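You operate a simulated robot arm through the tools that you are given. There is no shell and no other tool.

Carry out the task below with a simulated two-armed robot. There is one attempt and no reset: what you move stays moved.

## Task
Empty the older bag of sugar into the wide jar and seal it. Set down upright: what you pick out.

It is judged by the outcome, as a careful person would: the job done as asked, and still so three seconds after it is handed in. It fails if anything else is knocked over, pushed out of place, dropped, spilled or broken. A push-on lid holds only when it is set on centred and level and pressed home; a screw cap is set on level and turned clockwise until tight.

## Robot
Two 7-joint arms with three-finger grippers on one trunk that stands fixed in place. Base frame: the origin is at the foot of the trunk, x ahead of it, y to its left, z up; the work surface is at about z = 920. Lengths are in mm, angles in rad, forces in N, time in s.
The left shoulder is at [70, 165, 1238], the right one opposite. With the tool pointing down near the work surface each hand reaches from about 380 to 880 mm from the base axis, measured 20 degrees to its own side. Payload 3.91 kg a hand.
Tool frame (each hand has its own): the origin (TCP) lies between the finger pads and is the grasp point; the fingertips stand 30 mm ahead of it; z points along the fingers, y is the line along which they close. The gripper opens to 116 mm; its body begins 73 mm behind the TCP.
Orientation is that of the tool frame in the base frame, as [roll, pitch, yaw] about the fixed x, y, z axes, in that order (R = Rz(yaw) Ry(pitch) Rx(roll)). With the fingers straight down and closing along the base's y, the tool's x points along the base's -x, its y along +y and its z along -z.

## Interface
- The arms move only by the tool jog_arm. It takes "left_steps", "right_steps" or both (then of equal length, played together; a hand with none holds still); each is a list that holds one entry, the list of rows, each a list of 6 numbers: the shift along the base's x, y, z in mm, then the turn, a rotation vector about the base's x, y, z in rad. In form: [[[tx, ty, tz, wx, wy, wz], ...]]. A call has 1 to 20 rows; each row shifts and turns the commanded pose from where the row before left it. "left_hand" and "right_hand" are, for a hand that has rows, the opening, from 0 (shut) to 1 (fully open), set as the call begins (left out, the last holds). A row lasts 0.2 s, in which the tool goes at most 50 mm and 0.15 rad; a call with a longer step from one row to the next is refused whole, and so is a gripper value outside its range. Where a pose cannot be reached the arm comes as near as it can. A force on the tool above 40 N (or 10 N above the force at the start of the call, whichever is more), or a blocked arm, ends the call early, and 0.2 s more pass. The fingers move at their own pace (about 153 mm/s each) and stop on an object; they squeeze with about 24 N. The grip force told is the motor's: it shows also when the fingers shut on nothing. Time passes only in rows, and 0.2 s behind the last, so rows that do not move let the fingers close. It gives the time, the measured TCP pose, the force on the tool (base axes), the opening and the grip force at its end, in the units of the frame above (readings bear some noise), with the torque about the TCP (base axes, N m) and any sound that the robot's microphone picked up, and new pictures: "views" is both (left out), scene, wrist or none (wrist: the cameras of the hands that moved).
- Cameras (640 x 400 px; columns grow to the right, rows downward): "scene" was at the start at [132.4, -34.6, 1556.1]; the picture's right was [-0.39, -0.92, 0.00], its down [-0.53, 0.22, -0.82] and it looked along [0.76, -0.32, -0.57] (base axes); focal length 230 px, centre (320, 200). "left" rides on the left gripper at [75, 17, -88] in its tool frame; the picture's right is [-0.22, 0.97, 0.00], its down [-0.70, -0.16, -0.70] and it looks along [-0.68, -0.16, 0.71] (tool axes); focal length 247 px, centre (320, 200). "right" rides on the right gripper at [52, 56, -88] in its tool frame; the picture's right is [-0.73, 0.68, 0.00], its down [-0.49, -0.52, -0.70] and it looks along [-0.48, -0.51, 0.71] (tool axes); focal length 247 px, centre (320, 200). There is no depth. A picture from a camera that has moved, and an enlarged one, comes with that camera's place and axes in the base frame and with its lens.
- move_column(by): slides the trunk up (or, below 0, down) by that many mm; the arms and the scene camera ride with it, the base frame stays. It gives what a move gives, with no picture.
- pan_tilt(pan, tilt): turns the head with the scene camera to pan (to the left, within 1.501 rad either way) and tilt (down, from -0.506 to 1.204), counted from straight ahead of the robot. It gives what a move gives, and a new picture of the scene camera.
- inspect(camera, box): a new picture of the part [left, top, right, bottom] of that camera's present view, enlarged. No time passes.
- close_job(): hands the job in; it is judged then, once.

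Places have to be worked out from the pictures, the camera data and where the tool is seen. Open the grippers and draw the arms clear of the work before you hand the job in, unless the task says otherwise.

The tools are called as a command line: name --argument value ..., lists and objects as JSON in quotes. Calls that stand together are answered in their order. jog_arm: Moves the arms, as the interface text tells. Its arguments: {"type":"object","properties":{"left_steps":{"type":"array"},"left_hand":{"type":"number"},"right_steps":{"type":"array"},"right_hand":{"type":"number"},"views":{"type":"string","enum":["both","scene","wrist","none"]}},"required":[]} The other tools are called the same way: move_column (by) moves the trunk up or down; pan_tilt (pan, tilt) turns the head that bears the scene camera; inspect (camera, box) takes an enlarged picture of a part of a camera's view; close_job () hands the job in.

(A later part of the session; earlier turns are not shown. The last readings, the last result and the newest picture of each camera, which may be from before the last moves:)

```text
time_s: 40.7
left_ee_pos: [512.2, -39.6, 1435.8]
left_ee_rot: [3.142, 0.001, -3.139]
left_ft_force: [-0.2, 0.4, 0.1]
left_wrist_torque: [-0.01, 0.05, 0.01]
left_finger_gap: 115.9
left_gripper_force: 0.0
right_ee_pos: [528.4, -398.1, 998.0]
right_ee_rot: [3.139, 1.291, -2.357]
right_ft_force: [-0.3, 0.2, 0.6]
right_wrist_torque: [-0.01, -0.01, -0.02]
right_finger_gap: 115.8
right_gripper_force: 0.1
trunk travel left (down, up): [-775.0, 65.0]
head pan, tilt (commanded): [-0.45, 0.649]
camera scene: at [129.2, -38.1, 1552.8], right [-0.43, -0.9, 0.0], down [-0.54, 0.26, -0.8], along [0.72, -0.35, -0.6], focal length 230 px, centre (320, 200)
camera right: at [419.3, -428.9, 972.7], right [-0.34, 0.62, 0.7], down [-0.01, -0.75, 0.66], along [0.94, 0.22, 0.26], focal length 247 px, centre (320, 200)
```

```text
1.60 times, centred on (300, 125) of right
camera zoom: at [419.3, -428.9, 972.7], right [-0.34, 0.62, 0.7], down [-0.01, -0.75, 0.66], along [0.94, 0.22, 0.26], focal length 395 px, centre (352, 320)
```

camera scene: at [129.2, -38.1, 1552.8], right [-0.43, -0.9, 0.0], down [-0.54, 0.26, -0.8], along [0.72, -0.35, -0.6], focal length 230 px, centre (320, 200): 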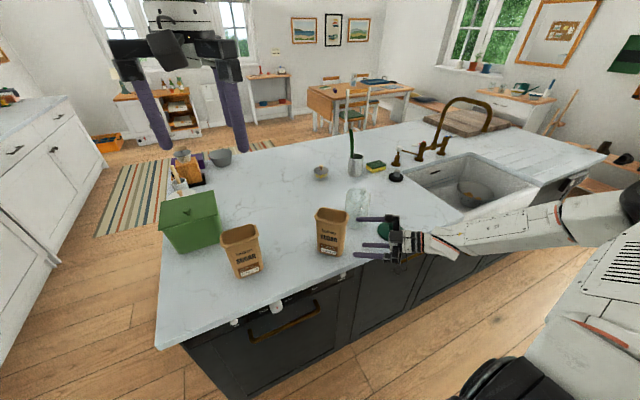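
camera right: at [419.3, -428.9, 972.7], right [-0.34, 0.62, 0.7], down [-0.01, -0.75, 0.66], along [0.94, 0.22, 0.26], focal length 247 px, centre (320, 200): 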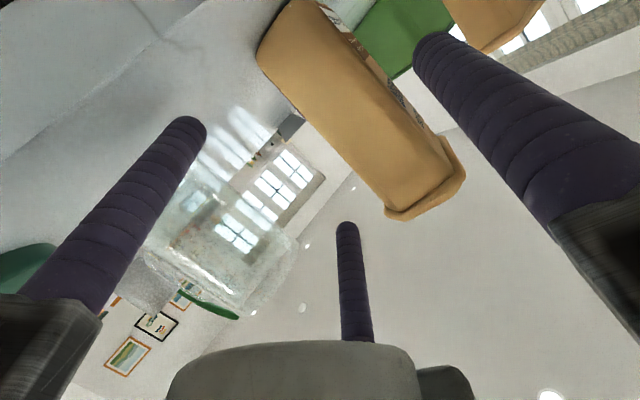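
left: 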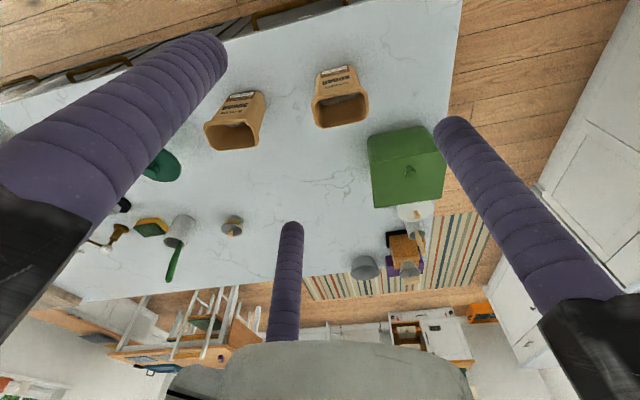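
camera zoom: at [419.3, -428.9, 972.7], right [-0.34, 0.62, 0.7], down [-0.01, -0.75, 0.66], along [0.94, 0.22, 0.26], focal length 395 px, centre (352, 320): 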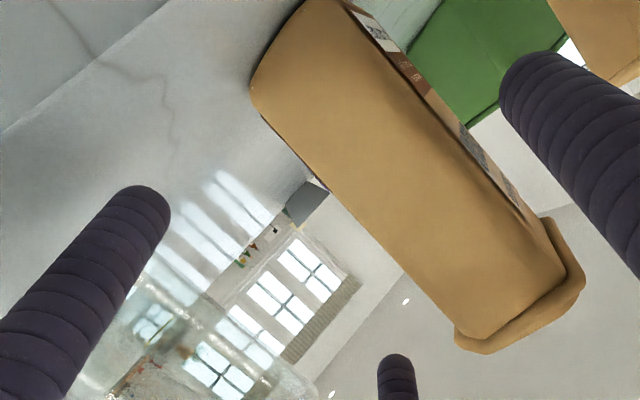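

Bag centre lies 111 mm ahead and 14.5 mm toward the single-finger side, as planned. I'll advance along the 45° line about 99 mm in careful steps.

jog_arm --right_steps '[[[10, 10, 0, 0, 0, 0], [10, 10, 0, 0, 0, 0], [10, 10, 0, 0, 0, 0], [0, 0, 0, 0, 0, 0]]]' --right_hand 1.0

inspect --camera "scene" --box '[290, 170, 450, 290]'

inspect --camera "right" --box '[100, 0, 500, 250]'

```text
time_s: 41.7
left_ee_pos: [511.7, -40.4, 1435.0]
left_ee_rot: [3.14, 0.002, -3.139]
left_ft_force: [0.1, 0.2, -0.2]
left_wrist_torque: [-0.01, 0.01, 0.0]
left_finger_gap: 116.0
left_gripper_force: 0.1
right_ee_pos: [559.8, -367.0, 997.7]
right_ee_rot: [3.136, 1.292, -2.36]
right_ft_force: [-0.5, 0.1, -0.4]
right_wrist_torque: [0.0, 0.01, -0.02]
right_finger_gap: 116.0
right_gripper_force: 0.1
trunk travel left (down, up): [-775.0, 65.0]
head pan, tilt (commanded): [-0.45, 0.649]
camera scene: at [129.2, -38.5, 1552.7], right [-0.43, -0.9, 0.0], down [-0.54, 0.26, -0.8], along [0.72, -0.35, -0.6], focal length 230 px, centre (320, 200)
camera right: at [449.7, -399.0, 972.6], right [-0.34, 0.62, 0.7], down [-0.01, -0.75, 0.66], along [0.94, 0.22, 0.26], focal length 247 px, centre (320, 200)
```

scene: 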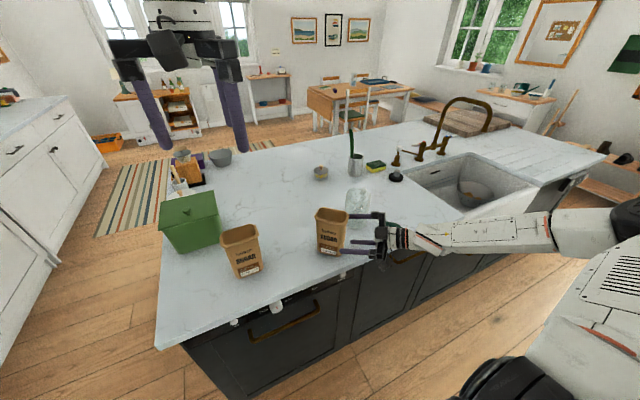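
right: 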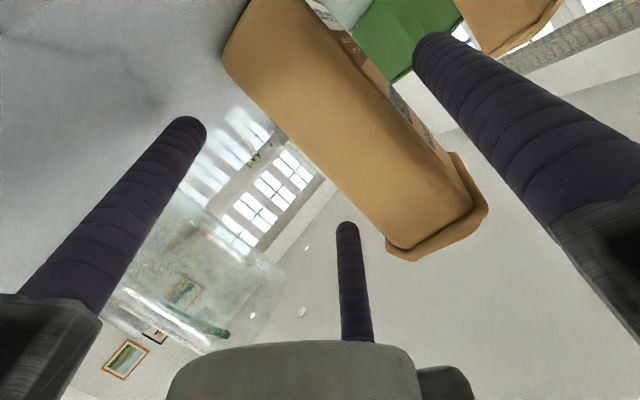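

```text
3.33 times, centred on (370, 230) of scene
camera zoom: at [129.2, -38.5, 1552.7], right [-0.43, -0.9, 0.0], down [-0.54, 0.26, -0.8], along [0.72, -0.35, -0.6], focal length 767 px, centre (153, 100)
```

zoom: 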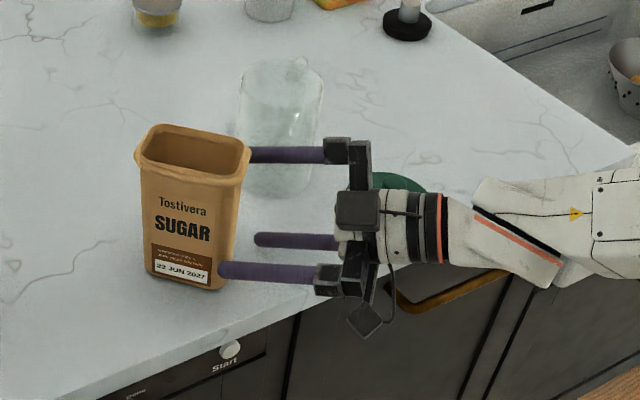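

```text
1.60 times, centred on (300, 125) of right
camera zoom: at [449.7, -399.0, 972.6], right [-0.34, 0.62, 0.7], down [-0.01, -0.75, 0.66], along [0.94, 0.22, 0.26], focal length 395 px, centre (352, 320)
```

zoom: 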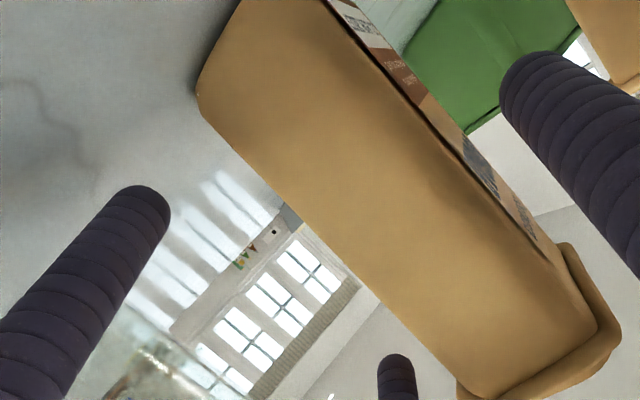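

The bag stays nicely between the fingers. Continue the remaining ~54 mm.

jog_arm --right_steps '[[[10, 10, 0, 0, 0, 0], [10, 10, 0, 0, 0, 0], [9, 9, 0, 0, 0, 0], [8, 8, 0, 0, 0, 0], [0, 0, 0, 0, 0, 0]]]' --right_hand 1.0

inspect --camera "scene" --box '[290, 170, 450, 290]'

inspect --camera "right" --box '[100, 0, 540, 275]'

```text
time_s: 42.9
left_ee_pos: [511.0, -41.7, 1434.6]
left_ee_rot: [-3.141, 0.002, -3.141]
left_ft_force: [0.6, -0.3, -0.1]
left_wrist_torque: [-0.01, 0.0, -0.01]
left_finger_gap: 116.1
left_gripper_force: 0.1
right_ee_pos: [594.1, -330.7, 998.2]
right_ee_rot: [3.136, 1.293, -2.359]
right_ft_force: [-1.2, 0.1, -0.1]
right_wrist_torque: [-0.02, 0.0, 0.0]
right_finger_gap: 116.2
right_gripper_force: 0.0
trunk travel left (down, up): [-775.0, 65.0]
head pan, tilt (commanded): [-0.45, 0.649]
camera scene: at [129.2, -39.4, 1552.8], right [-0.43, -0.9, 0.0], down [-0.54, 0.26, -0.8], along [0.72, -0.35, -0.6], focal length 230 px, centre (320, 200)
camera right: at [485.9, -362.6, 972.3], right [-0.34, 0.62, 0.7], down [-0.01, -0.75, 0.66], along [0.94, 0.22, 0.26], focal length 247 px, centre (320, 200)
```

scene: 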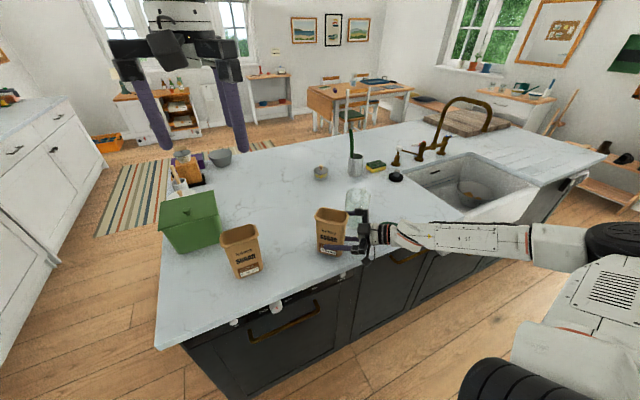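
right: 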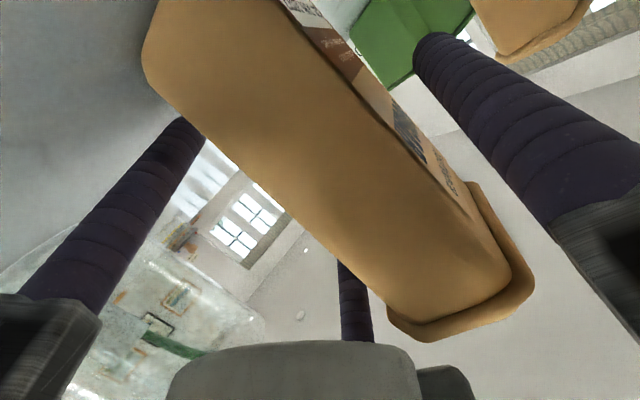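

```text
3.33 times, centred on (370, 230) of scene
camera zoom: at [129.2, -39.4, 1552.8], right [-0.43, -0.9, 0.0], down [-0.54, 0.26, -0.8], along [0.72, -0.35, -0.6], focal length 767 px, centre (153, 100)
```

zoom: 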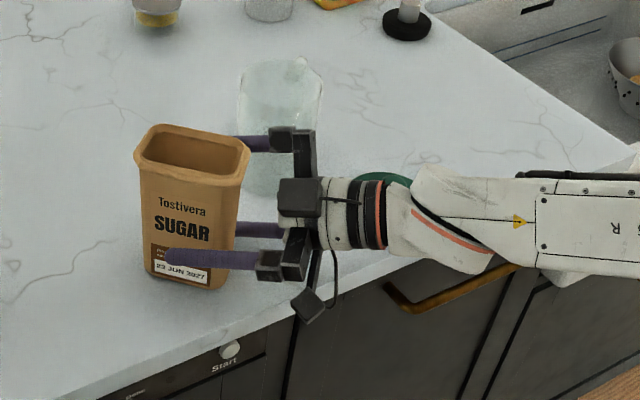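

```text
1.45 times, centred on (320, 138) of right
camera zoom: at [485.9, -362.6, 972.3], right [-0.34, 0.62, 0.7], down [-0.01, -0.75, 0.66], along [0.94, 0.22, 0.26], focal length 359 px, centre (320, 291)
```

zoom: 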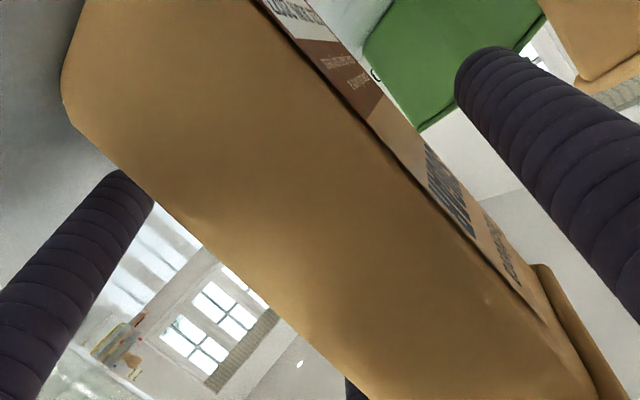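

TCP is about 17 mm short of the bag centre with good margins either side. I'll advance 4 mm and close.

jog_arm --right_steps '[[[3, 3, 0, 0, 0, 0], [0, 0, 0, 0, 0, 0]]]' --right_hand 0.85 --views "none"

jog_arm --right_steps '[[[0, 0, 0, 0, 0, 0], [0, 0, 0, 0, 0, 0], [0, 0, 0, 0, 0, 0], [0, 0, 0, 0, 0, 0]]]' --right_hand 0.0

inspect --camera "scene" --box '[290, 170, 450, 290]'

```text
time_s: 43.5
left_ee_pos: [511.2, -41.2, 1433.3]
left_ee_rot: [-3.141, 0.001, -3.14]
left_ft_force: [-0.6, -0.6, 0.0]
left_wrist_torque: [0.0, -0.01, 0.0]
left_finger_gap: 115.8
left_gripper_force: 0.2
right_ee_pos: [598.5, -327.2, 998.1]
right_ee_rot: [3.139, 1.291, -2.359]
right_ft_force: [-0.2, 0.0, 0.3]
right_wrist_torque: [-0.01, 0.02, 0.0]
right_finger_gap: 98.8
right_gripper_force: 0.1
trunk travel left (down, up): [-775.0, 65.0]
head pan, tilt (commanded): [-0.45, 0.649]
```

```text
time_s: 44.5
left_ee_pos: [512.2, -38.6, 1434.8]
left_ee_rot: [-3.141, 0.002, -3.14]
left_ft_force: [0.2, 0.5, 0.2]
left_wrist_torque: [-0.01, 0.0, -0.01]
left_finger_gap: 115.9
left_gripper_force: 0.1
right_ee_pos: [599.3, -327.7, 997.8]
right_ee_rot: [3.141, 1.291, -2.358]
right_ft_force: [-1.3, -0.4, 3.5]
right_wrist_torque: [0.19, 0.12, 0.06]
right_finger_gap: 78.9
right_gripper_force: 24.0
trunk travel left (down, up): [-775.0, 65.0]
head pan, tilt (commanded): [-0.45, 0.649]
camera scene: at [128.7, -38.3, 1552.8], right [-0.43, -0.9, 0.0], down [-0.54, 0.26, -0.8], along [0.72, -0.35, -0.6], focal length 230 px, centre (320, 200)
camera right: at [488.9, -358.7, 973.0], right [-0.34, 0.62, 0.7], down [-0.01, -0.75, 0.66], along [0.94, 0.22, 0.26], focal length 247 px, centre (320, 200)
```

scene: 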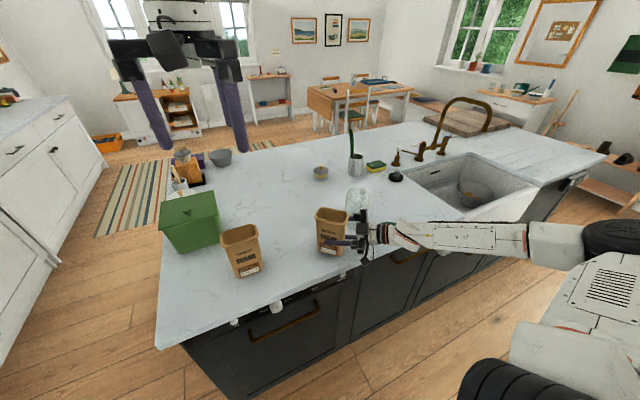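
right: 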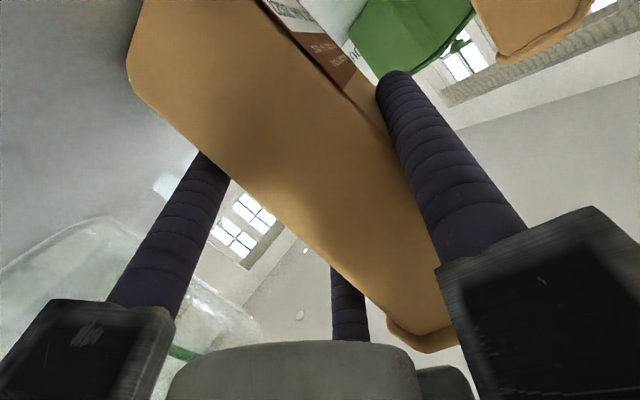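

```text
3.33 times, centred on (370, 230) of scene
camera zoom: at [128.7, -38.3, 1552.8], right [-0.43, -0.9, 0.0], down [-0.54, 0.26, -0.8], along [0.72, -0.35, -0.6], focal length 767 px, centre (153, 100)
```

zoom: 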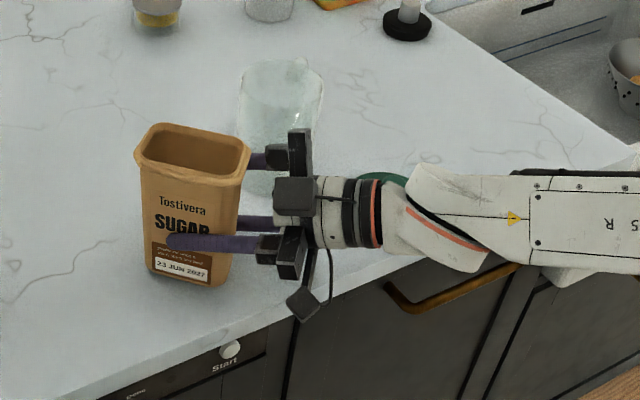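

Gripped at 78.9 mm (body about 53 mm thick) with 24 N. I'll lift gently and check that it holds straight.

jog_arm --right_steps '[[[0, 0, 4, 0, 0, 0], [0, 0, 8, 0, 0, 0], [0, 0, 12, 0, 0, 0], [0, 0, 16, 0, 0, 0], [0, 0, 0, 0, 0, 0]]]' --right_hand 0.0

inspect --camera "scene" --box '[290, 150, 450, 290]'

```text
time_s: 45.7
left_ee_pos: [510.5, -39.8, 1435.3]
left_ee_rot: [-3.141, 0.0, -3.138]
left_ft_force: [-0.3, -0.3, -0.2]
left_wrist_torque: [0.0, 0.0, -0.02]
left_finger_gap: 116.0
left_gripper_force: 0.1
right_ee_pos: [597.8, -327.0, 1038.2]
right_ee_rot: [3.135, 1.291, -2.36]
right_ft_force: [-0.2, 0.0, -3.3]
right_wrist_torque: [-0.05, -0.01, -0.05]
right_finger_gap: 78.9
right_gripper_force: 24.2
trunk travel left (down, up): [-775.0, 65.0]
head pan, tilt (commanded): [-0.45, 0.649]
camera scene: at [129.8, -38.5, 1552.7], right [-0.43, -0.9, 0.0], down [-0.54, 0.26, -0.8], along [0.72, -0.35, -0.61], focal length 230 px, centre (320, 200)
camera right: at [489.8, -358.3, 1012.4], right [-0.34, 0.62, 0.7], down [-0.01, -0.75, 0.66], along [0.94, 0.22, 0.26], focal length 247 px, centre (320, 200)
```

scene: 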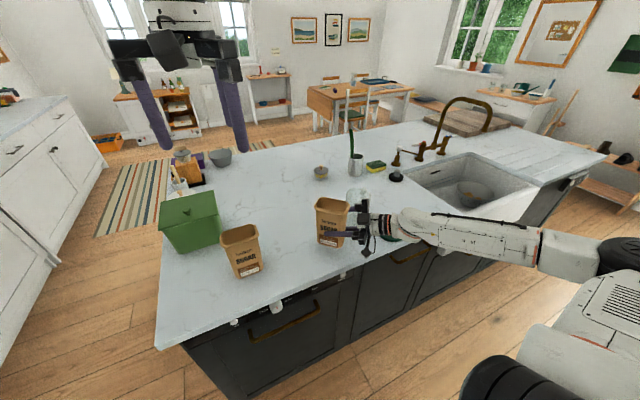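
right: 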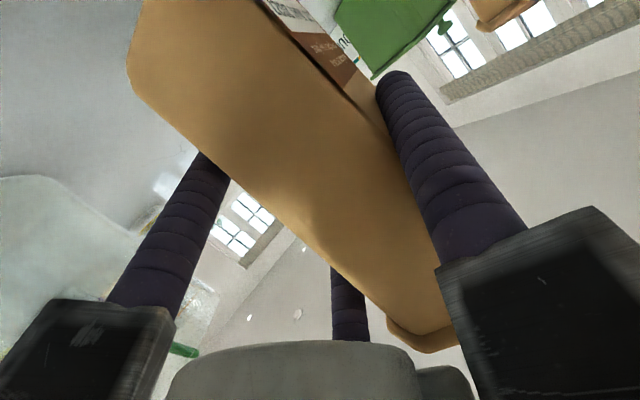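

```text
2.86 times, centred on (370, 220) of scene
camera zoom: at [129.8, -38.5, 1552.7], right [-0.43, -0.9, 0.0], down [-0.54, 0.26, -0.8], along [0.72, -0.35, -0.61], focal length 658 px, centre (177, 143)
```

zoom: 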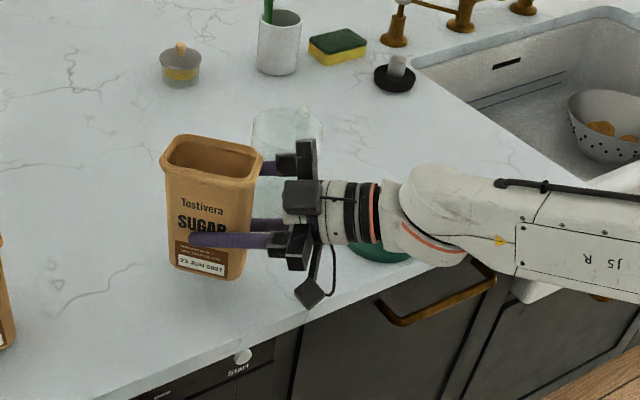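

The bag hangs true, about 3.3 N. I'll raise it to z≈1200 while turning to face about 60°, and shift the idle left arm 150 mm out of the way at the same time.

jog_arm --right_steps '[[[0, -4, 27, 0, 0, 0.044], [0, -4, 27, 0, 0, 0.044], [0, -4, 27, 0, 0, 0.044], [0, -4, 27, 0, 0, 0.044], [0, -4, 27, 0, 0, 0.044], [0, -4, 27, 0, 0, 0.042], [0, 0, 0, 0, 0, 0]]]' --right_hand 0.0 --left_steps '[[[0, 25, 0, 0, 0, 0], [0, 25, 0, 0, 0, 0], [0, 25, 0, 0, 0, 0], [0, 25, 0, 0, 0, 0], [0, 25, 0, 0, 0, 0], [0, 25, 0, 0, 0, 0], [0, 0, 0, 0, 0, 0]]]' --left_hand 1.0 --views "scene"

```text
time_s: 47.3
left_ee_pos: [511.9, 109.2, 1433.8]
left_ee_rot: [3.141, 0.001, -3.14]
left_ft_force: [0.4, 0.6, -0.3]
left_wrist_torque: [0.0, 0.0, 0.01]
left_finger_gap: 115.8
left_gripper_force: 0.0
right_ee_pos: [599.4, -351.2, 1201.0]
right_ee_rot: [3.135, 1.292, -2.096]
right_ft_force: [0.8, -0.8, -3.4]
right_wrist_torque: [-0.05, 0.0, 0.05]
right_finger_gap: 78.7
right_gripper_force: 23.6
trunk travel left (down, up): [-775.0, 65.0]
head pan, tilt (commanded): [-0.45, 0.649]
camera scene: at [129.4, -39.5, 1552.7], right [-0.43, -0.9, 0.0], down [-0.54, 0.26, -0.8], along [0.72, -0.35, -0.61], focal length 230 px, centre (320, 200)
```

scene: 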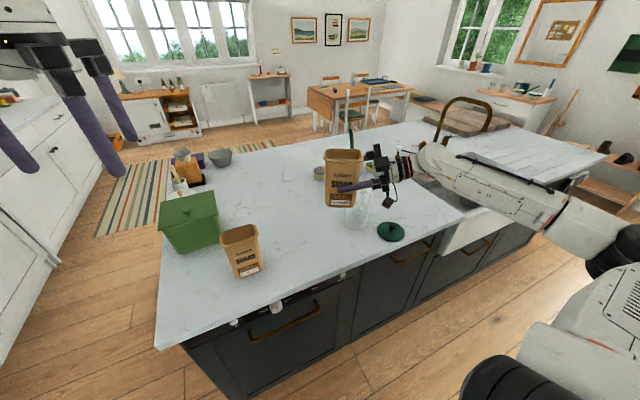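

Steady. Now I'll tilt the bag forward by 0.5 rad in place (well below spilling, sugar fills under half) and watch how the arm follows.

jog_arm --right_steps '[[[0, 0, 0, -0.0866, 0.05, 0], [0, 0, 0, -0.0866, 0.05, 0], [0, 0, 0, -0.0866, 0.05, 0], [0, 0, 0, -0.0866, 0.05, 0], [0, 0, 0, -0.0866, 0.05, 0], [0, 0, 0, 0, 0, 0]]]' --right_hand 0.0 --views "scene"

```text
time_s: 48.7
left_ee_pos: [511.5, 109.2, 1435.4]
left_ee_rot: [3.14, 0.001, -3.139]
left_ft_force: [-0.3, -0.2, -1.5]
left_wrist_torque: [0.04, -0.01, 0.01]
left_finger_gap: 115.9
left_gripper_force: 0.0
right_ee_pos: [599.4, -352.0, 1200.4]
right_ee_rot: [3.137, 0.792, -2.092]
right_ft_force: [-0.1, 0.0, -3.0]
right_wrist_torque: [-0.03, 0.01, -0.03]
right_finger_gap: 78.4
right_gripper_force: 24.1
trunk travel left (down, up): [-775.0, 65.0]
head pan, tilt (commanded): [-0.45, 0.649]
camera scene: at [129.5, -39.3, 1552.7], right [-0.43, -0.9, 0.0], down [-0.54, 0.26, -0.8], along [0.72, -0.35, -0.61], focal length 230 px, centre (320, 200)
```

scene: 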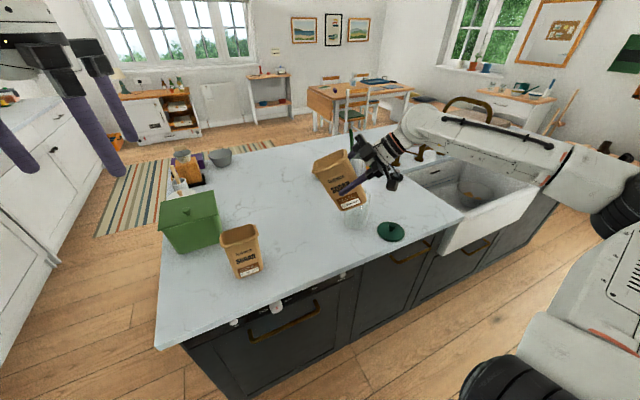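

Good tracking. Next I carry it over to the start of the pour, on the far-right side of the jar, TCP about (641, -577) at z 1200.

jog_arm --right_steps '[[[5.2, -28.1, 0, 0, 0, 0], [5.2, -28.1, 0, 0, 0, 0], [5.2, -28.1, 0, 0, 0, 0], [5.2, -28.1, 0, 0, 0, 0], [5.2, -28.1, 0, 0, 0, 0], [5.2, -28.1, 0, 0, 0, 0], [5.2, -28.1, 0, 0, 0, 0], [5.2, -28.1, 0, 0, 0, 0], [0, 0, 0, 0, 0, 0]]]' --right_hand 0.0

inspect --camera "scene" --box '[330, 100, 470, 250]'

```text
time_s: 50.7
left_ee_pos: [513.2, 110.7, 1434.2]
left_ee_rot: [3.141, 0.001, -3.138]
left_ft_force: [-1.0, 0.4, -0.1]
left_wrist_torque: [0.01, -0.03, 0.03]
left_finger_gap: 116.0
left_gripper_force: 0.0
right_ee_pos: [640.5, -576.4, 1201.1]
right_ee_rot: [3.14, 0.79, -2.094]
right_ft_force: [0.1, 0.1, -2.6]
right_wrist_torque: [-0.04, -0.01, -0.05]
right_finger_gap: 78.8
right_gripper_force: 24.2
trunk travel left (down, up): [-775.0, 65.0]
head pan, tilt (commanded): [-0.45, 0.649]
camera scene: at [129.3, -38.4, 1552.7], right [-0.43, -0.9, 0.0], down [-0.54, 0.26, -0.8], along [0.72, -0.35, -0.6], focal length 230 px, centre (320, 200)
camera right: at [542.4, -635.8, 1226.4], right [-0.33, 0.79, 0.52], down [0.38, -0.4, 0.84], along [0.86, 0.48, -0.16], focal length 247 px, centre (320, 200)
```

scene: 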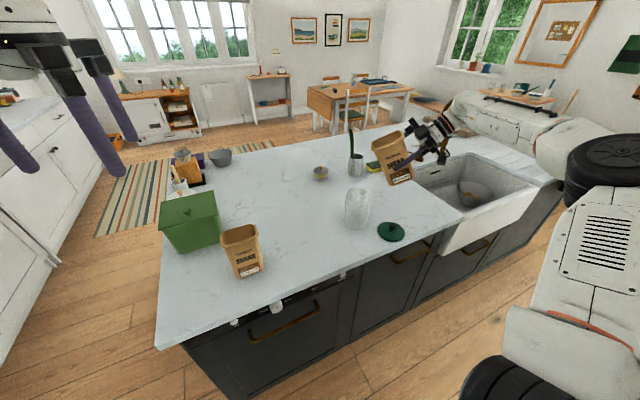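
right: 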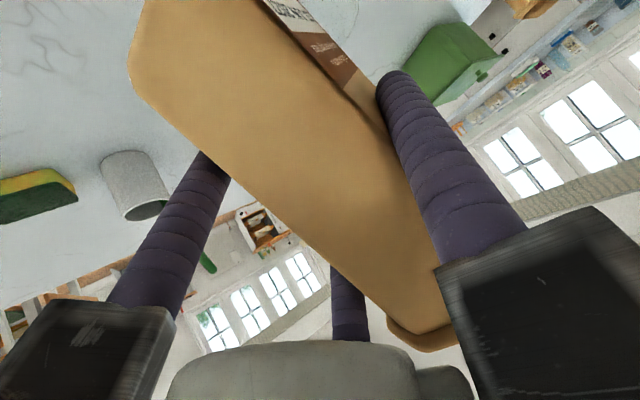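

```text
2.67 times, centred on (400, 175) of scene
camera zoom: at [129.3, -38.4, 1552.7], right [-0.43, -0.9, 0.0], down [-0.54, 0.26, -0.8], along [0.72, -0.35, -0.6], focal length 614 px, centre (107, 267)
```

zoom: 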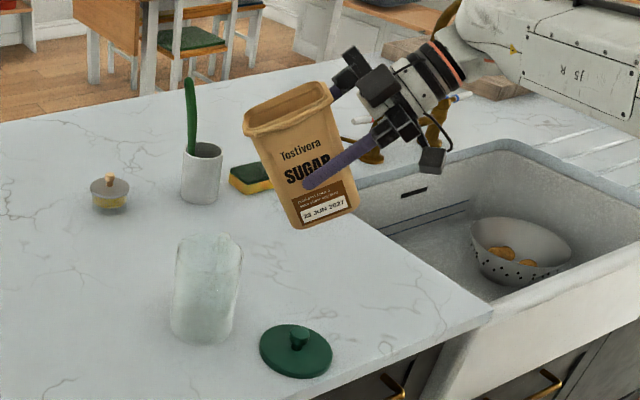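

Everything is on target. I'll tilt to about 57° and come down so the lip is roughly 60 mm above the jar rim, just behind its centre, then check alignment.

jog_arm --right_steps '[[[0.2, 0.2, -14, -0.0866, 0.05, 0], [0.2, 0.2, -14, -0.0866, 0.05, 0], [0.2, 0.2, -14, -0.0866, 0.05, 0], [0.3, 0.1, -14, -0.0866, 0.05, 0], [0.3, 0.1, -14, -0.0866, 0.05, 0], [0, 0, 0, 0, 0, 0]]]' --right_hand 0.0

inspect --camera "scene" --box '[330, 120, 450, 250]'

inspect --camera "right" --box '[0, 0, 640, 400]'

```text
time_s: 52.1
left_ee_pos: [511.3, 109.0, 1434.8]
left_ee_rot: [-3.142, 0.002, -3.14]
left_ft_force: [-0.7, -0.5, 0.1]
left_wrist_torque: [0.0, -0.02, -0.04]
left_finger_gap: 115.7
left_gripper_force: 0.1
right_ee_pos: [640.5, -575.4, 1130.3]
right_ee_rot: [3.14, 0.292, -2.093]
right_ft_force: [0.3, 0.1, -3.1]
right_wrist_torque: [0.01, -0.07, -0.03]
right_finger_gap: 78.4
right_gripper_force: 23.7
trunk travel left (down, up): [-775.0, 65.0]
head pan, tilt (commanded): [-0.45, 0.649]
camera scene: at [129.2, -39.4, 1552.7], right [-0.43, -0.9, 0.0], down [-0.54, 0.26, -0.8], along [0.72, -0.35, -0.6], focal length 230 px, centre (320, 200)
camera right: at [555.5, -614.6, 1200.0], right [-0.24, 0.95, 0.21], down [0.59, -0.03, 0.81], along [0.77, 0.32, -0.55], focal length 247 px, centre (320, 200)
```

scene: 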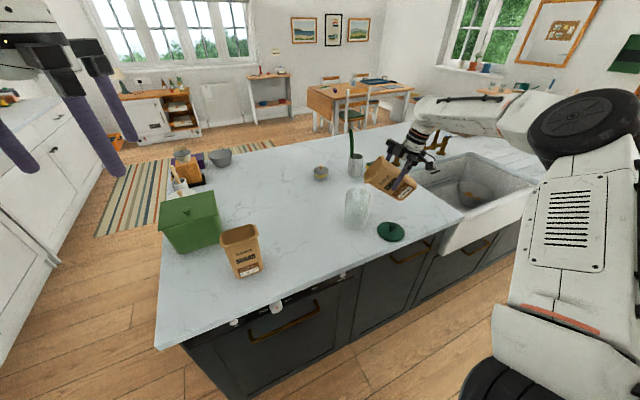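
right: 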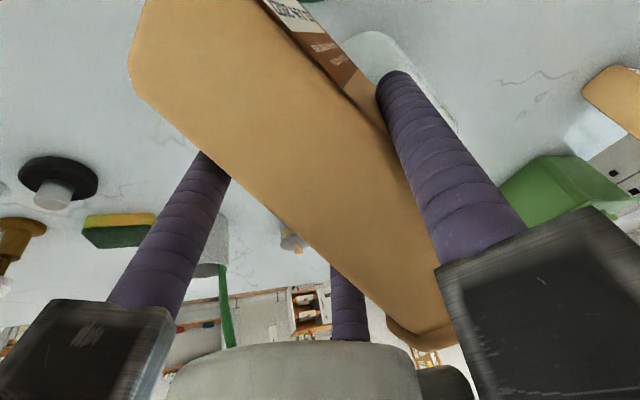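

```text
3.08 times, centred on (390, 185) of scene
camera zoom: at [129.2, -39.4, 1552.7], right [-0.43, -0.9, 0.0], down [-0.54, 0.26, -0.8], along [0.72, -0.35, -0.6], focal length 708 px, centre (105, 246)
```

zoom: 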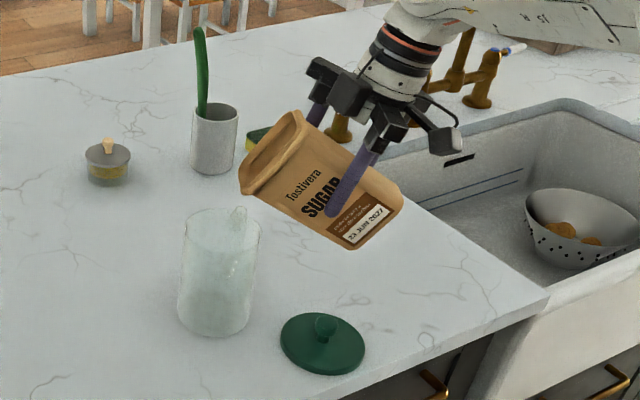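

```text
1.00 times, centred on (320, 200) of right (not enlarged: the box is as wide or as high as the picture)
camera zoom: at [555.5, -614.6, 1200.0], right [-0.24, 0.95, 0.21], down [0.59, -0.03, 0.81], along [0.77, 0.32, -0.55], focal length 247 px, centre (320, 200)
```

zoom: 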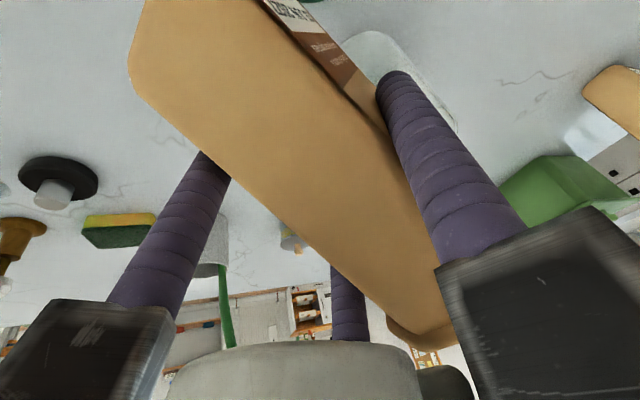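

The lip lines up with the jar opening. I'll continue tilting slowly to about 75° while bringing the lip down to roughly 25 mm above the rim.

jog_arm --right_steps '[[[0.7, 0.8, -3, -0.0433, 0.025, 0], [0.7, 0.8, -3, -0.0433, 0.025, 0], [0.7, 0.8, -2, -0.0433, 0.025, 0], [0.7, 0.9, -1, -0.0433, 0.025, 0], [0.7, 0.9, -1, -0.0433, 0.025, 0], [0.7, 0.9, 0, -0.0433, 0.025, 0], [0, 0, 0, 0, 0, 0]]]' --right_hand 0.0

inspect --camera "scene" --box '[330, 140, 430, 240]'

```text
time_s: 53.7
left_ee_pos: [512.2, 109.5, 1434.4]
left_ee_rot: [3.141, 0.001, -3.141]
left_ft_force: [-0.5, -0.3, -0.1]
left_wrist_torque: [0.02, 0.01, 0.0]
left_finger_gap: 116.1
left_gripper_force: 0.1
right_ee_pos: [646.3, -570.8, 1120.3]
right_ee_rot: [3.141, -0.009, -2.095]
right_ft_force: [0.7, -0.3, -3.2]
right_wrist_torque: [0.02, -0.04, -0.01]
right_finger_gap: 78.5
right_gripper_force: 24.1
trunk travel left (down, up): [-775.0, 65.0]
head pan, tilt (commanded): [-0.45, 0.649]
camera scene: at [129.6, -39.0, 1552.7], right [-0.43, -0.9, 0.0], down [-0.54, 0.26, -0.8], along [0.72, -0.35, -0.61], focal length 230 px, centre (320, 200)
camera right: at [572.5, -588.6, 1209.3], right [-0.22, 0.97, 0.0], down [0.7, 0.16, 0.69], along [0.68, 0.15, -0.72], focal length 247 px, centre (320, 200)
```

scene: 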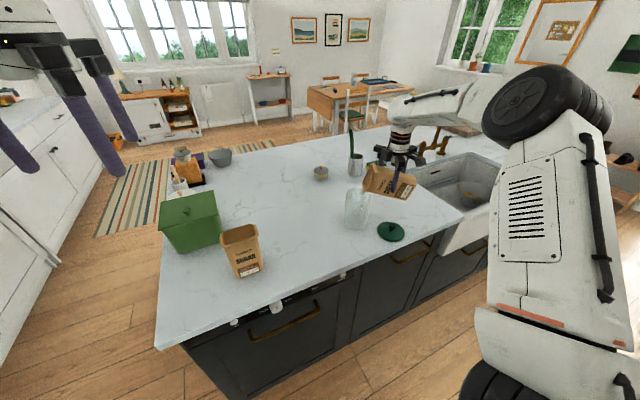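
right: 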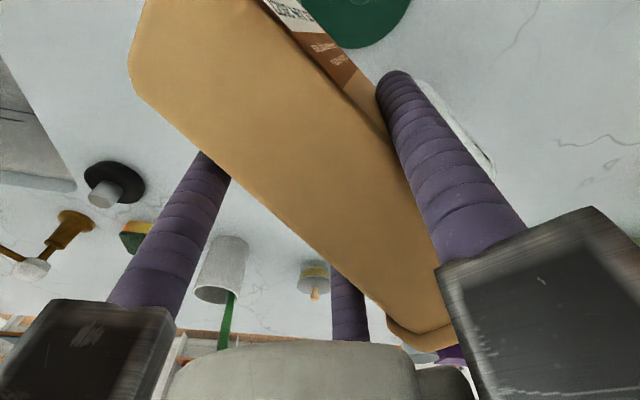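

```text
4.00 times, centred on (380, 190) of scene
camera zoom: at [129.6, -39.0, 1552.7], right [-0.43, -0.9, 0.0], down [-0.54, 0.26, -0.8], along [0.72, -0.35, -0.61], focal length 921 px, centre (80, 240)
```

zoom: 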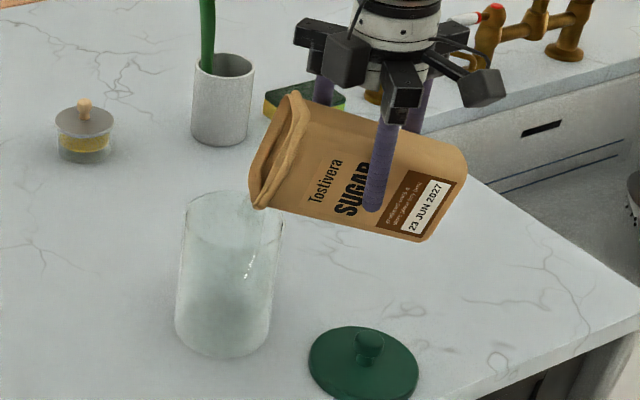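

Lip corners project right over the jar mouth. Continue the tilt through 90°, tracking the lip, in small slow steps.

jog_arm --right_steps '[[[0.8, 1.7, 4.5, -0.0433, 0.025, 0], [0.8, 1.7, 4.5, -0.0433, 0.025, 0], [1.1, 2.1, 4.35, -0.0433, 0.025, 0], [1.2, 2.1, 4.35, -0.0433, 0.025, 0], [1.4, 2.5, 4.05, -0.0433, 0.025, 0], [1.4, 2.5, 4.05, -0.0433, 0.025, 0], [0, 0, 0, 0, 0, 0]]]' --right_hand 0.0

inspect --camera "scene" --box '[330, 140, 430, 240]'

```text
time_s: 55.3
left_ee_pos: [511.3, 108.9, 1434.8]
left_ee_rot: [-3.141, -0.001, 3.141]
left_ft_force: [0.0, -0.9, 0.0]
left_wrist_torque: [0.04, 0.01, 0.03]
left_finger_gap: 115.9
left_gripper_force: 0.1
right_ee_pos: [652.8, -558.8, 1146.5]
right_ee_rot: [3.141, -0.308, -2.095]
right_ft_force: [-0.6, 0.6, -2.6]
right_wrist_torque: [0.0, -0.06, 0.03]
right_finger_gap: 78.7
right_gripper_force: 24.4
trunk travel left (down, up): [-775.0, 65.0]
head pan, tilt (commanded): [-0.45, 0.649]
camera scene: at [129.6, -39.0, 1552.7], right [-0.43, -0.9, 0.0], down [-0.54, 0.26, -0.8], along [0.72, -0.35, -0.61], focal length 230 px, centre (320, 200)
camera right: at [593.0, -550.9, 1246.2], right [-0.24, 0.94, -0.22], down [0.79, 0.32, 0.52], along [0.56, -0.05, -0.83], focal length 247 px, centre (320, 200)
```

scene: 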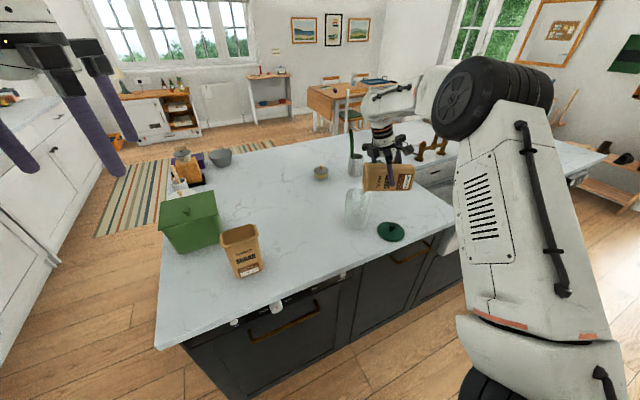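
right: 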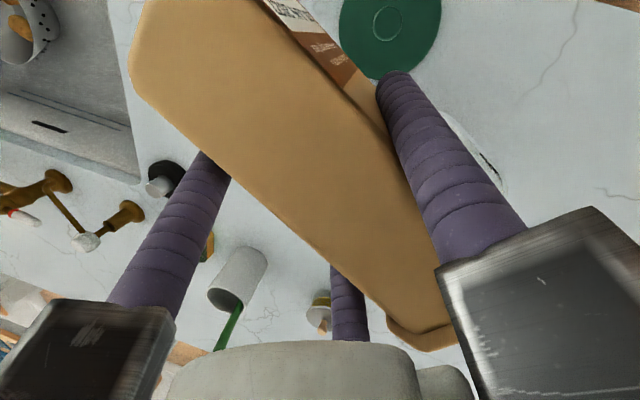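

```text
4.00 times, centred on (380, 190) of scene
camera zoom: at [129.6, -39.0, 1552.7], right [-0.43, -0.9, 0.0], down [-0.54, 0.26, -0.8], along [0.72, -0.35, -0.61], focal length 921 px, centre (80, 240)
```

zoom: 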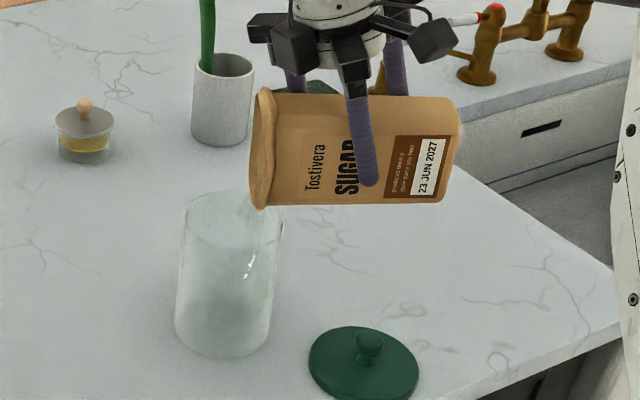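

No flow yet at ~92°. Continue gently to ~103°, then watch.

jog_arm --right_steps '[[[1.6, 3.0, 3.75, -0.0433, 0.025, 0], [1.6, 3.0, 3.75, -0.0433, 0.025, 0], [1.7, 3.2, 3.45, -0.0433, 0.025, 0], [1.7, 3.2, 3.45, -0.0433, 0.025, 0], [0, 0, 0, 0, 0, 0]]]' --right_hand 0.0

inspect --camera "scene" --box '[330, 140, 430, 240]'

```text
time_s: 56.5
left_ee_pos: [510.7, 109.4, 1434.5]
left_ee_rot: [3.14, 0.001, -3.14]
left_ft_force: [0.1, -0.8, -0.4]
left_wrist_torque: [0.02, -0.04, 0.02]
left_finger_gap: 115.8
left_gripper_force: 0.0
right_ee_pos: [658.6, -544.9, 1160.3]
right_ee_rot: [3.14, -0.508, -2.095]
right_ft_force: [0.6, -0.2, -2.6]
right_wrist_torque: [0.01, -0.03, -0.03]
right_finger_gap: 78.7
right_gripper_force: 23.7
trunk travel left (down, up): [-775.0, 65.0]
head pan, tilt (commanded): [-0.45, 0.649]
camera scene: at [129.5, -39.1, 1552.7], right [-0.43, -0.9, 0.0], down [-0.54, 0.26, -0.8], along [0.72, -0.35, -0.6], focal length 230 px, centre (320, 200)
camera right: at [609.7, -521.3, 1263.0], right [-0.27, 0.9, -0.35], down [0.84, 0.4, 0.37], along [0.48, -0.2, -0.86], focal length 247 px, centre (320, 200)
```

scene: 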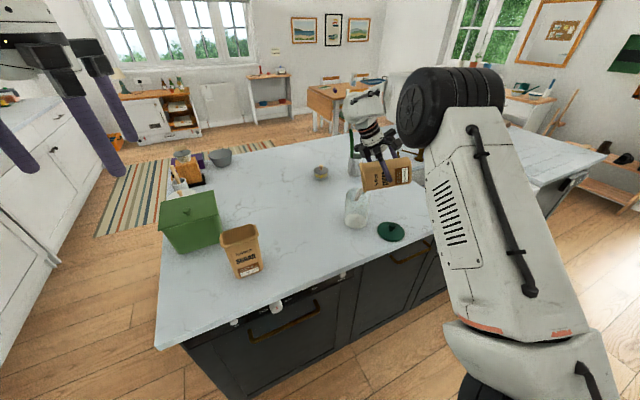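
right: 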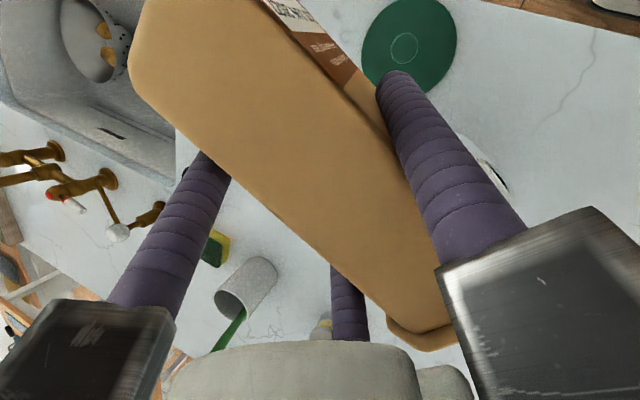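

```text
4.00 times, centred on (380, 190) of scene
camera zoom: at [129.5, -39.1, 1552.7], right [-0.43, -0.9, 0.0], down [-0.54, 0.26, -0.8], along [0.72, -0.35, -0.6], focal length 921 px, centre (80, 240)
```

zoom: 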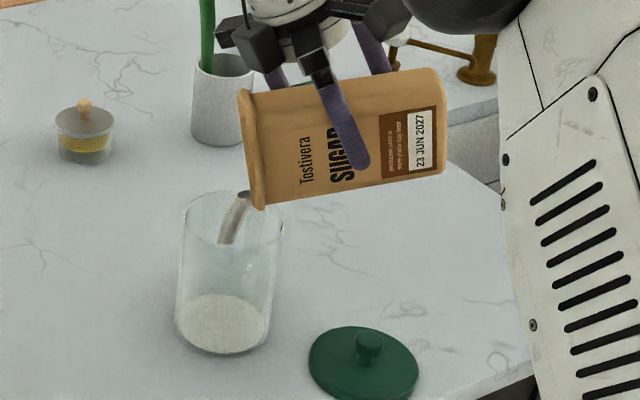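

Sugar is flowing cleanly in a narrow stream into the jar. I'll hold a moment to let the flow run before tilting more.

jog_arm --right_steps '[[[0, 0, 0, 0, 0, 0], [0, 0, 0, 0, 0, 0], [0, 0, 0, 0, 0, 0], [0, 0, 0, 0, 0, 0], [0, 0, 0, 0, 0, 0]]]' --right_hand 0.0 --views "none"

inspect --camera "scene" --box '[330, 140, 430, 240]'

```text
time_s: 57.7
left_ee_pos: [513.5, 110.1, 1433.2]
left_ee_rot: [-3.141, -0.001, -3.14]
left_ft_force: [-0.3, 0.2, 0.3]
left_wrist_torque: [0.0, -0.01, 0.0]
left_finger_gap: 115.9
left_gripper_force: 0.1
right_ee_pos: [660.0, -544.5, 1160.3]
right_ee_rot: [3.141, -0.507, -2.095]
right_ft_force: [0.1, -0.6, -3.4]
right_wrist_torque: [-0.01, -0.05, 0.0]
right_finger_gap: 78.3
right_gripper_force: 23.7
trunk travel left (down, up): [-775.0, 65.0]
head pan, tilt (commanded): [-0.45, 0.649]
```

```text
4.00 times, centred on (380, 190) of scene
camera zoom: at [129.6, -38.7, 1552.7], right [-0.43, -0.9, 0.0], down [-0.54, 0.26, -0.8], along [0.72, -0.35, -0.6], focal length 921 px, centre (80, 240)
```

zoom: 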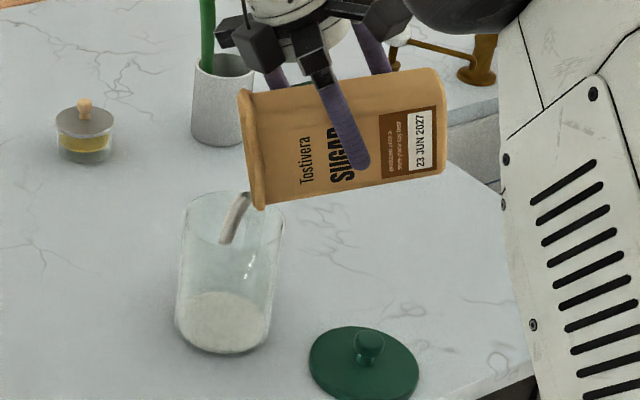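

Flow continues well inside the jar. Tilt a little more with the lip tracked.

jog_arm --right_steps '[[[1.8, 3.4, 3, -0.0433, 0.025, 0], [0, 0, 0, 0, 0, 0], [1.8, 3.4, 3, -0.0433, 0.025, 0], [0, 0, 0, 0, 0, 0], [2.0, 3.6, 2.6, -0.0433, 0.025, 0], [0, 0, 0, 0, 0, 0], [2.0, 3.6, 2.6, -0.0433, 0.025, 0], [0, 0, 0, 0, 0, 0], [0, 0, 0, 0, 0, 0]]]' --right_hand 0.0

inspect --camera "scene" --box '[330, 140, 430, 240]'

```text
time_s: 59.7
left_ee_pos: [511.4, 109.9, 1433.5]
left_ee_rot: [3.141, 0.003, -3.138]
left_ft_force: [-0.3, -0.6, 0.4]
left_wrist_torque: [-0.02, 0.01, 0.0]
left_finger_gap: 115.9
left_gripper_force: 0.2
right_ee_pos: [666.5, -531.6, 1172.4]
right_ee_rot: [3.139, -0.707, -2.095]
right_ft_force: [0.1, 0.2, -0.8]
right_wrist_torque: [0.02, -0.07, 0.01]
right_finger_gap: 78.5
right_gripper_force: 24.4
trunk travel left (down, up): [-775.0, 65.0]
head pan, tilt (commanded): [-0.45, 0.649]
camera scene: at [129.3, -38.9, 1552.7], right [-0.43, -0.9, 0.0], down [-0.54, 0.26, -0.8], along [0.72, -0.35, -0.6], focal length 230 px, centre (320, 200)
camera right: at [627.6, -489.4, 1272.9], right [-0.31, 0.82, -0.47], down [0.87, 0.45, 0.21], along [0.39, -0.34, -0.85], focal length 247 px, centre (320, 200)
```

scene: 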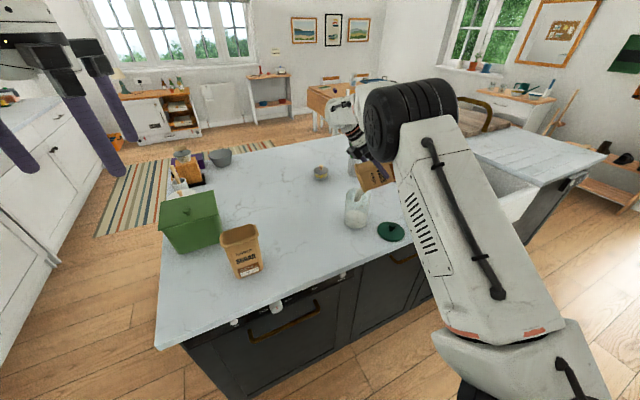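
right: 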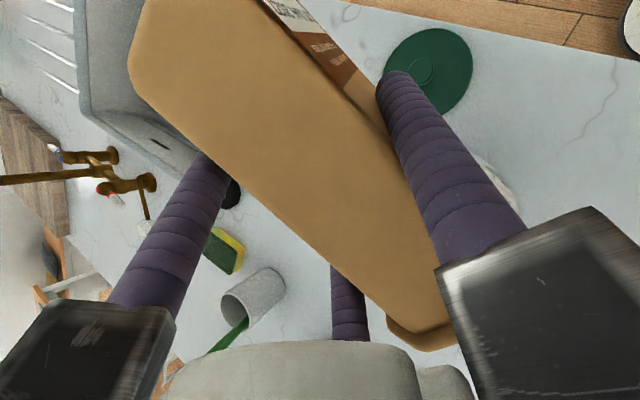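

```text
4.00 times, centred on (380, 190) of scene
camera zoom: at [129.3, -38.9, 1552.7], right [-0.43, -0.9, 0.0], down [-0.54, 0.26, -0.8], along [0.72, -0.35, -0.6], focal length 921 px, centre (80, 240)
```

zoom: 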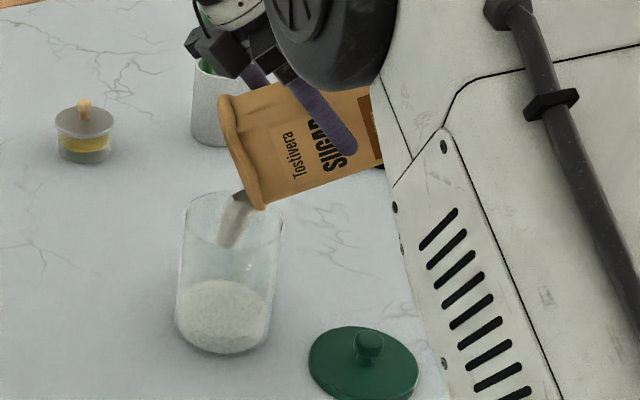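

Good flow. I'll let it run a second, then check.

jog_arm --right_steps '[[[0, 0, 0, 0, 0, 0], [0, 0, 0, 0, 0, 0], [0, 0, 0, 0, 0, 0], [0, 0, 0, 0, 0, 0], [0, 0, 0, 0, 0, 0], [0, 0, 0, 0, 0, 0]]]' --right_hand 0.0 --views "none"

inspect --camera "scene" --box '[330, 140, 430, 240]'

```text
time_s: 61.1
left_ee_pos: [511.8, 110.9, 1434.7]
left_ee_rot: [-3.141, 0.002, -3.139]
left_ft_force: [-0.6, 0.2, 0.1]
left_wrist_torque: [-0.03, -0.01, 0.0]
left_finger_gap: 116.0
left_gripper_force: 0.0
right_ee_pos: [667.2, -533.0, 1171.4]
right_ee_rot: [3.14, -0.709, -2.095]
right_ft_force: [-0.9, 0.0, -1.4]
right_wrist_torque: [-0.03, 0.0, 0.03]
right_finger_gap: 78.5
right_gripper_force: 23.5
trunk travel left (down, up): [-775.0, 65.0]
head pan, tilt (commanded): [-0.45, 0.649]
```

```text
4.00 times, centred on (380, 190) of scene
camera zoom: at [129.6, -38.4, 1552.7], right [-0.43, -0.9, 0.0], down [-0.54, 0.26, -0.8], along [0.72, -0.35, -0.6], focal length 921 px, centre (80, 240)
```

zoom: 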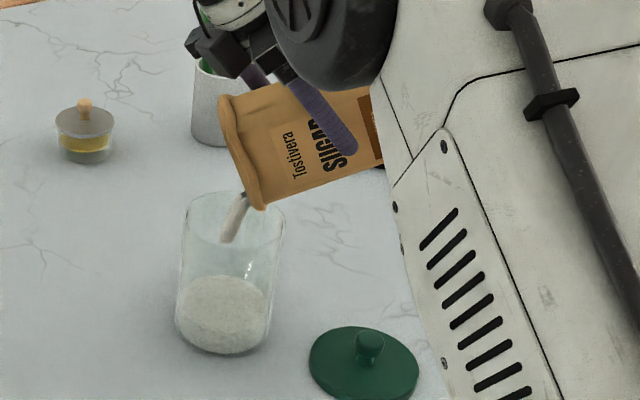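

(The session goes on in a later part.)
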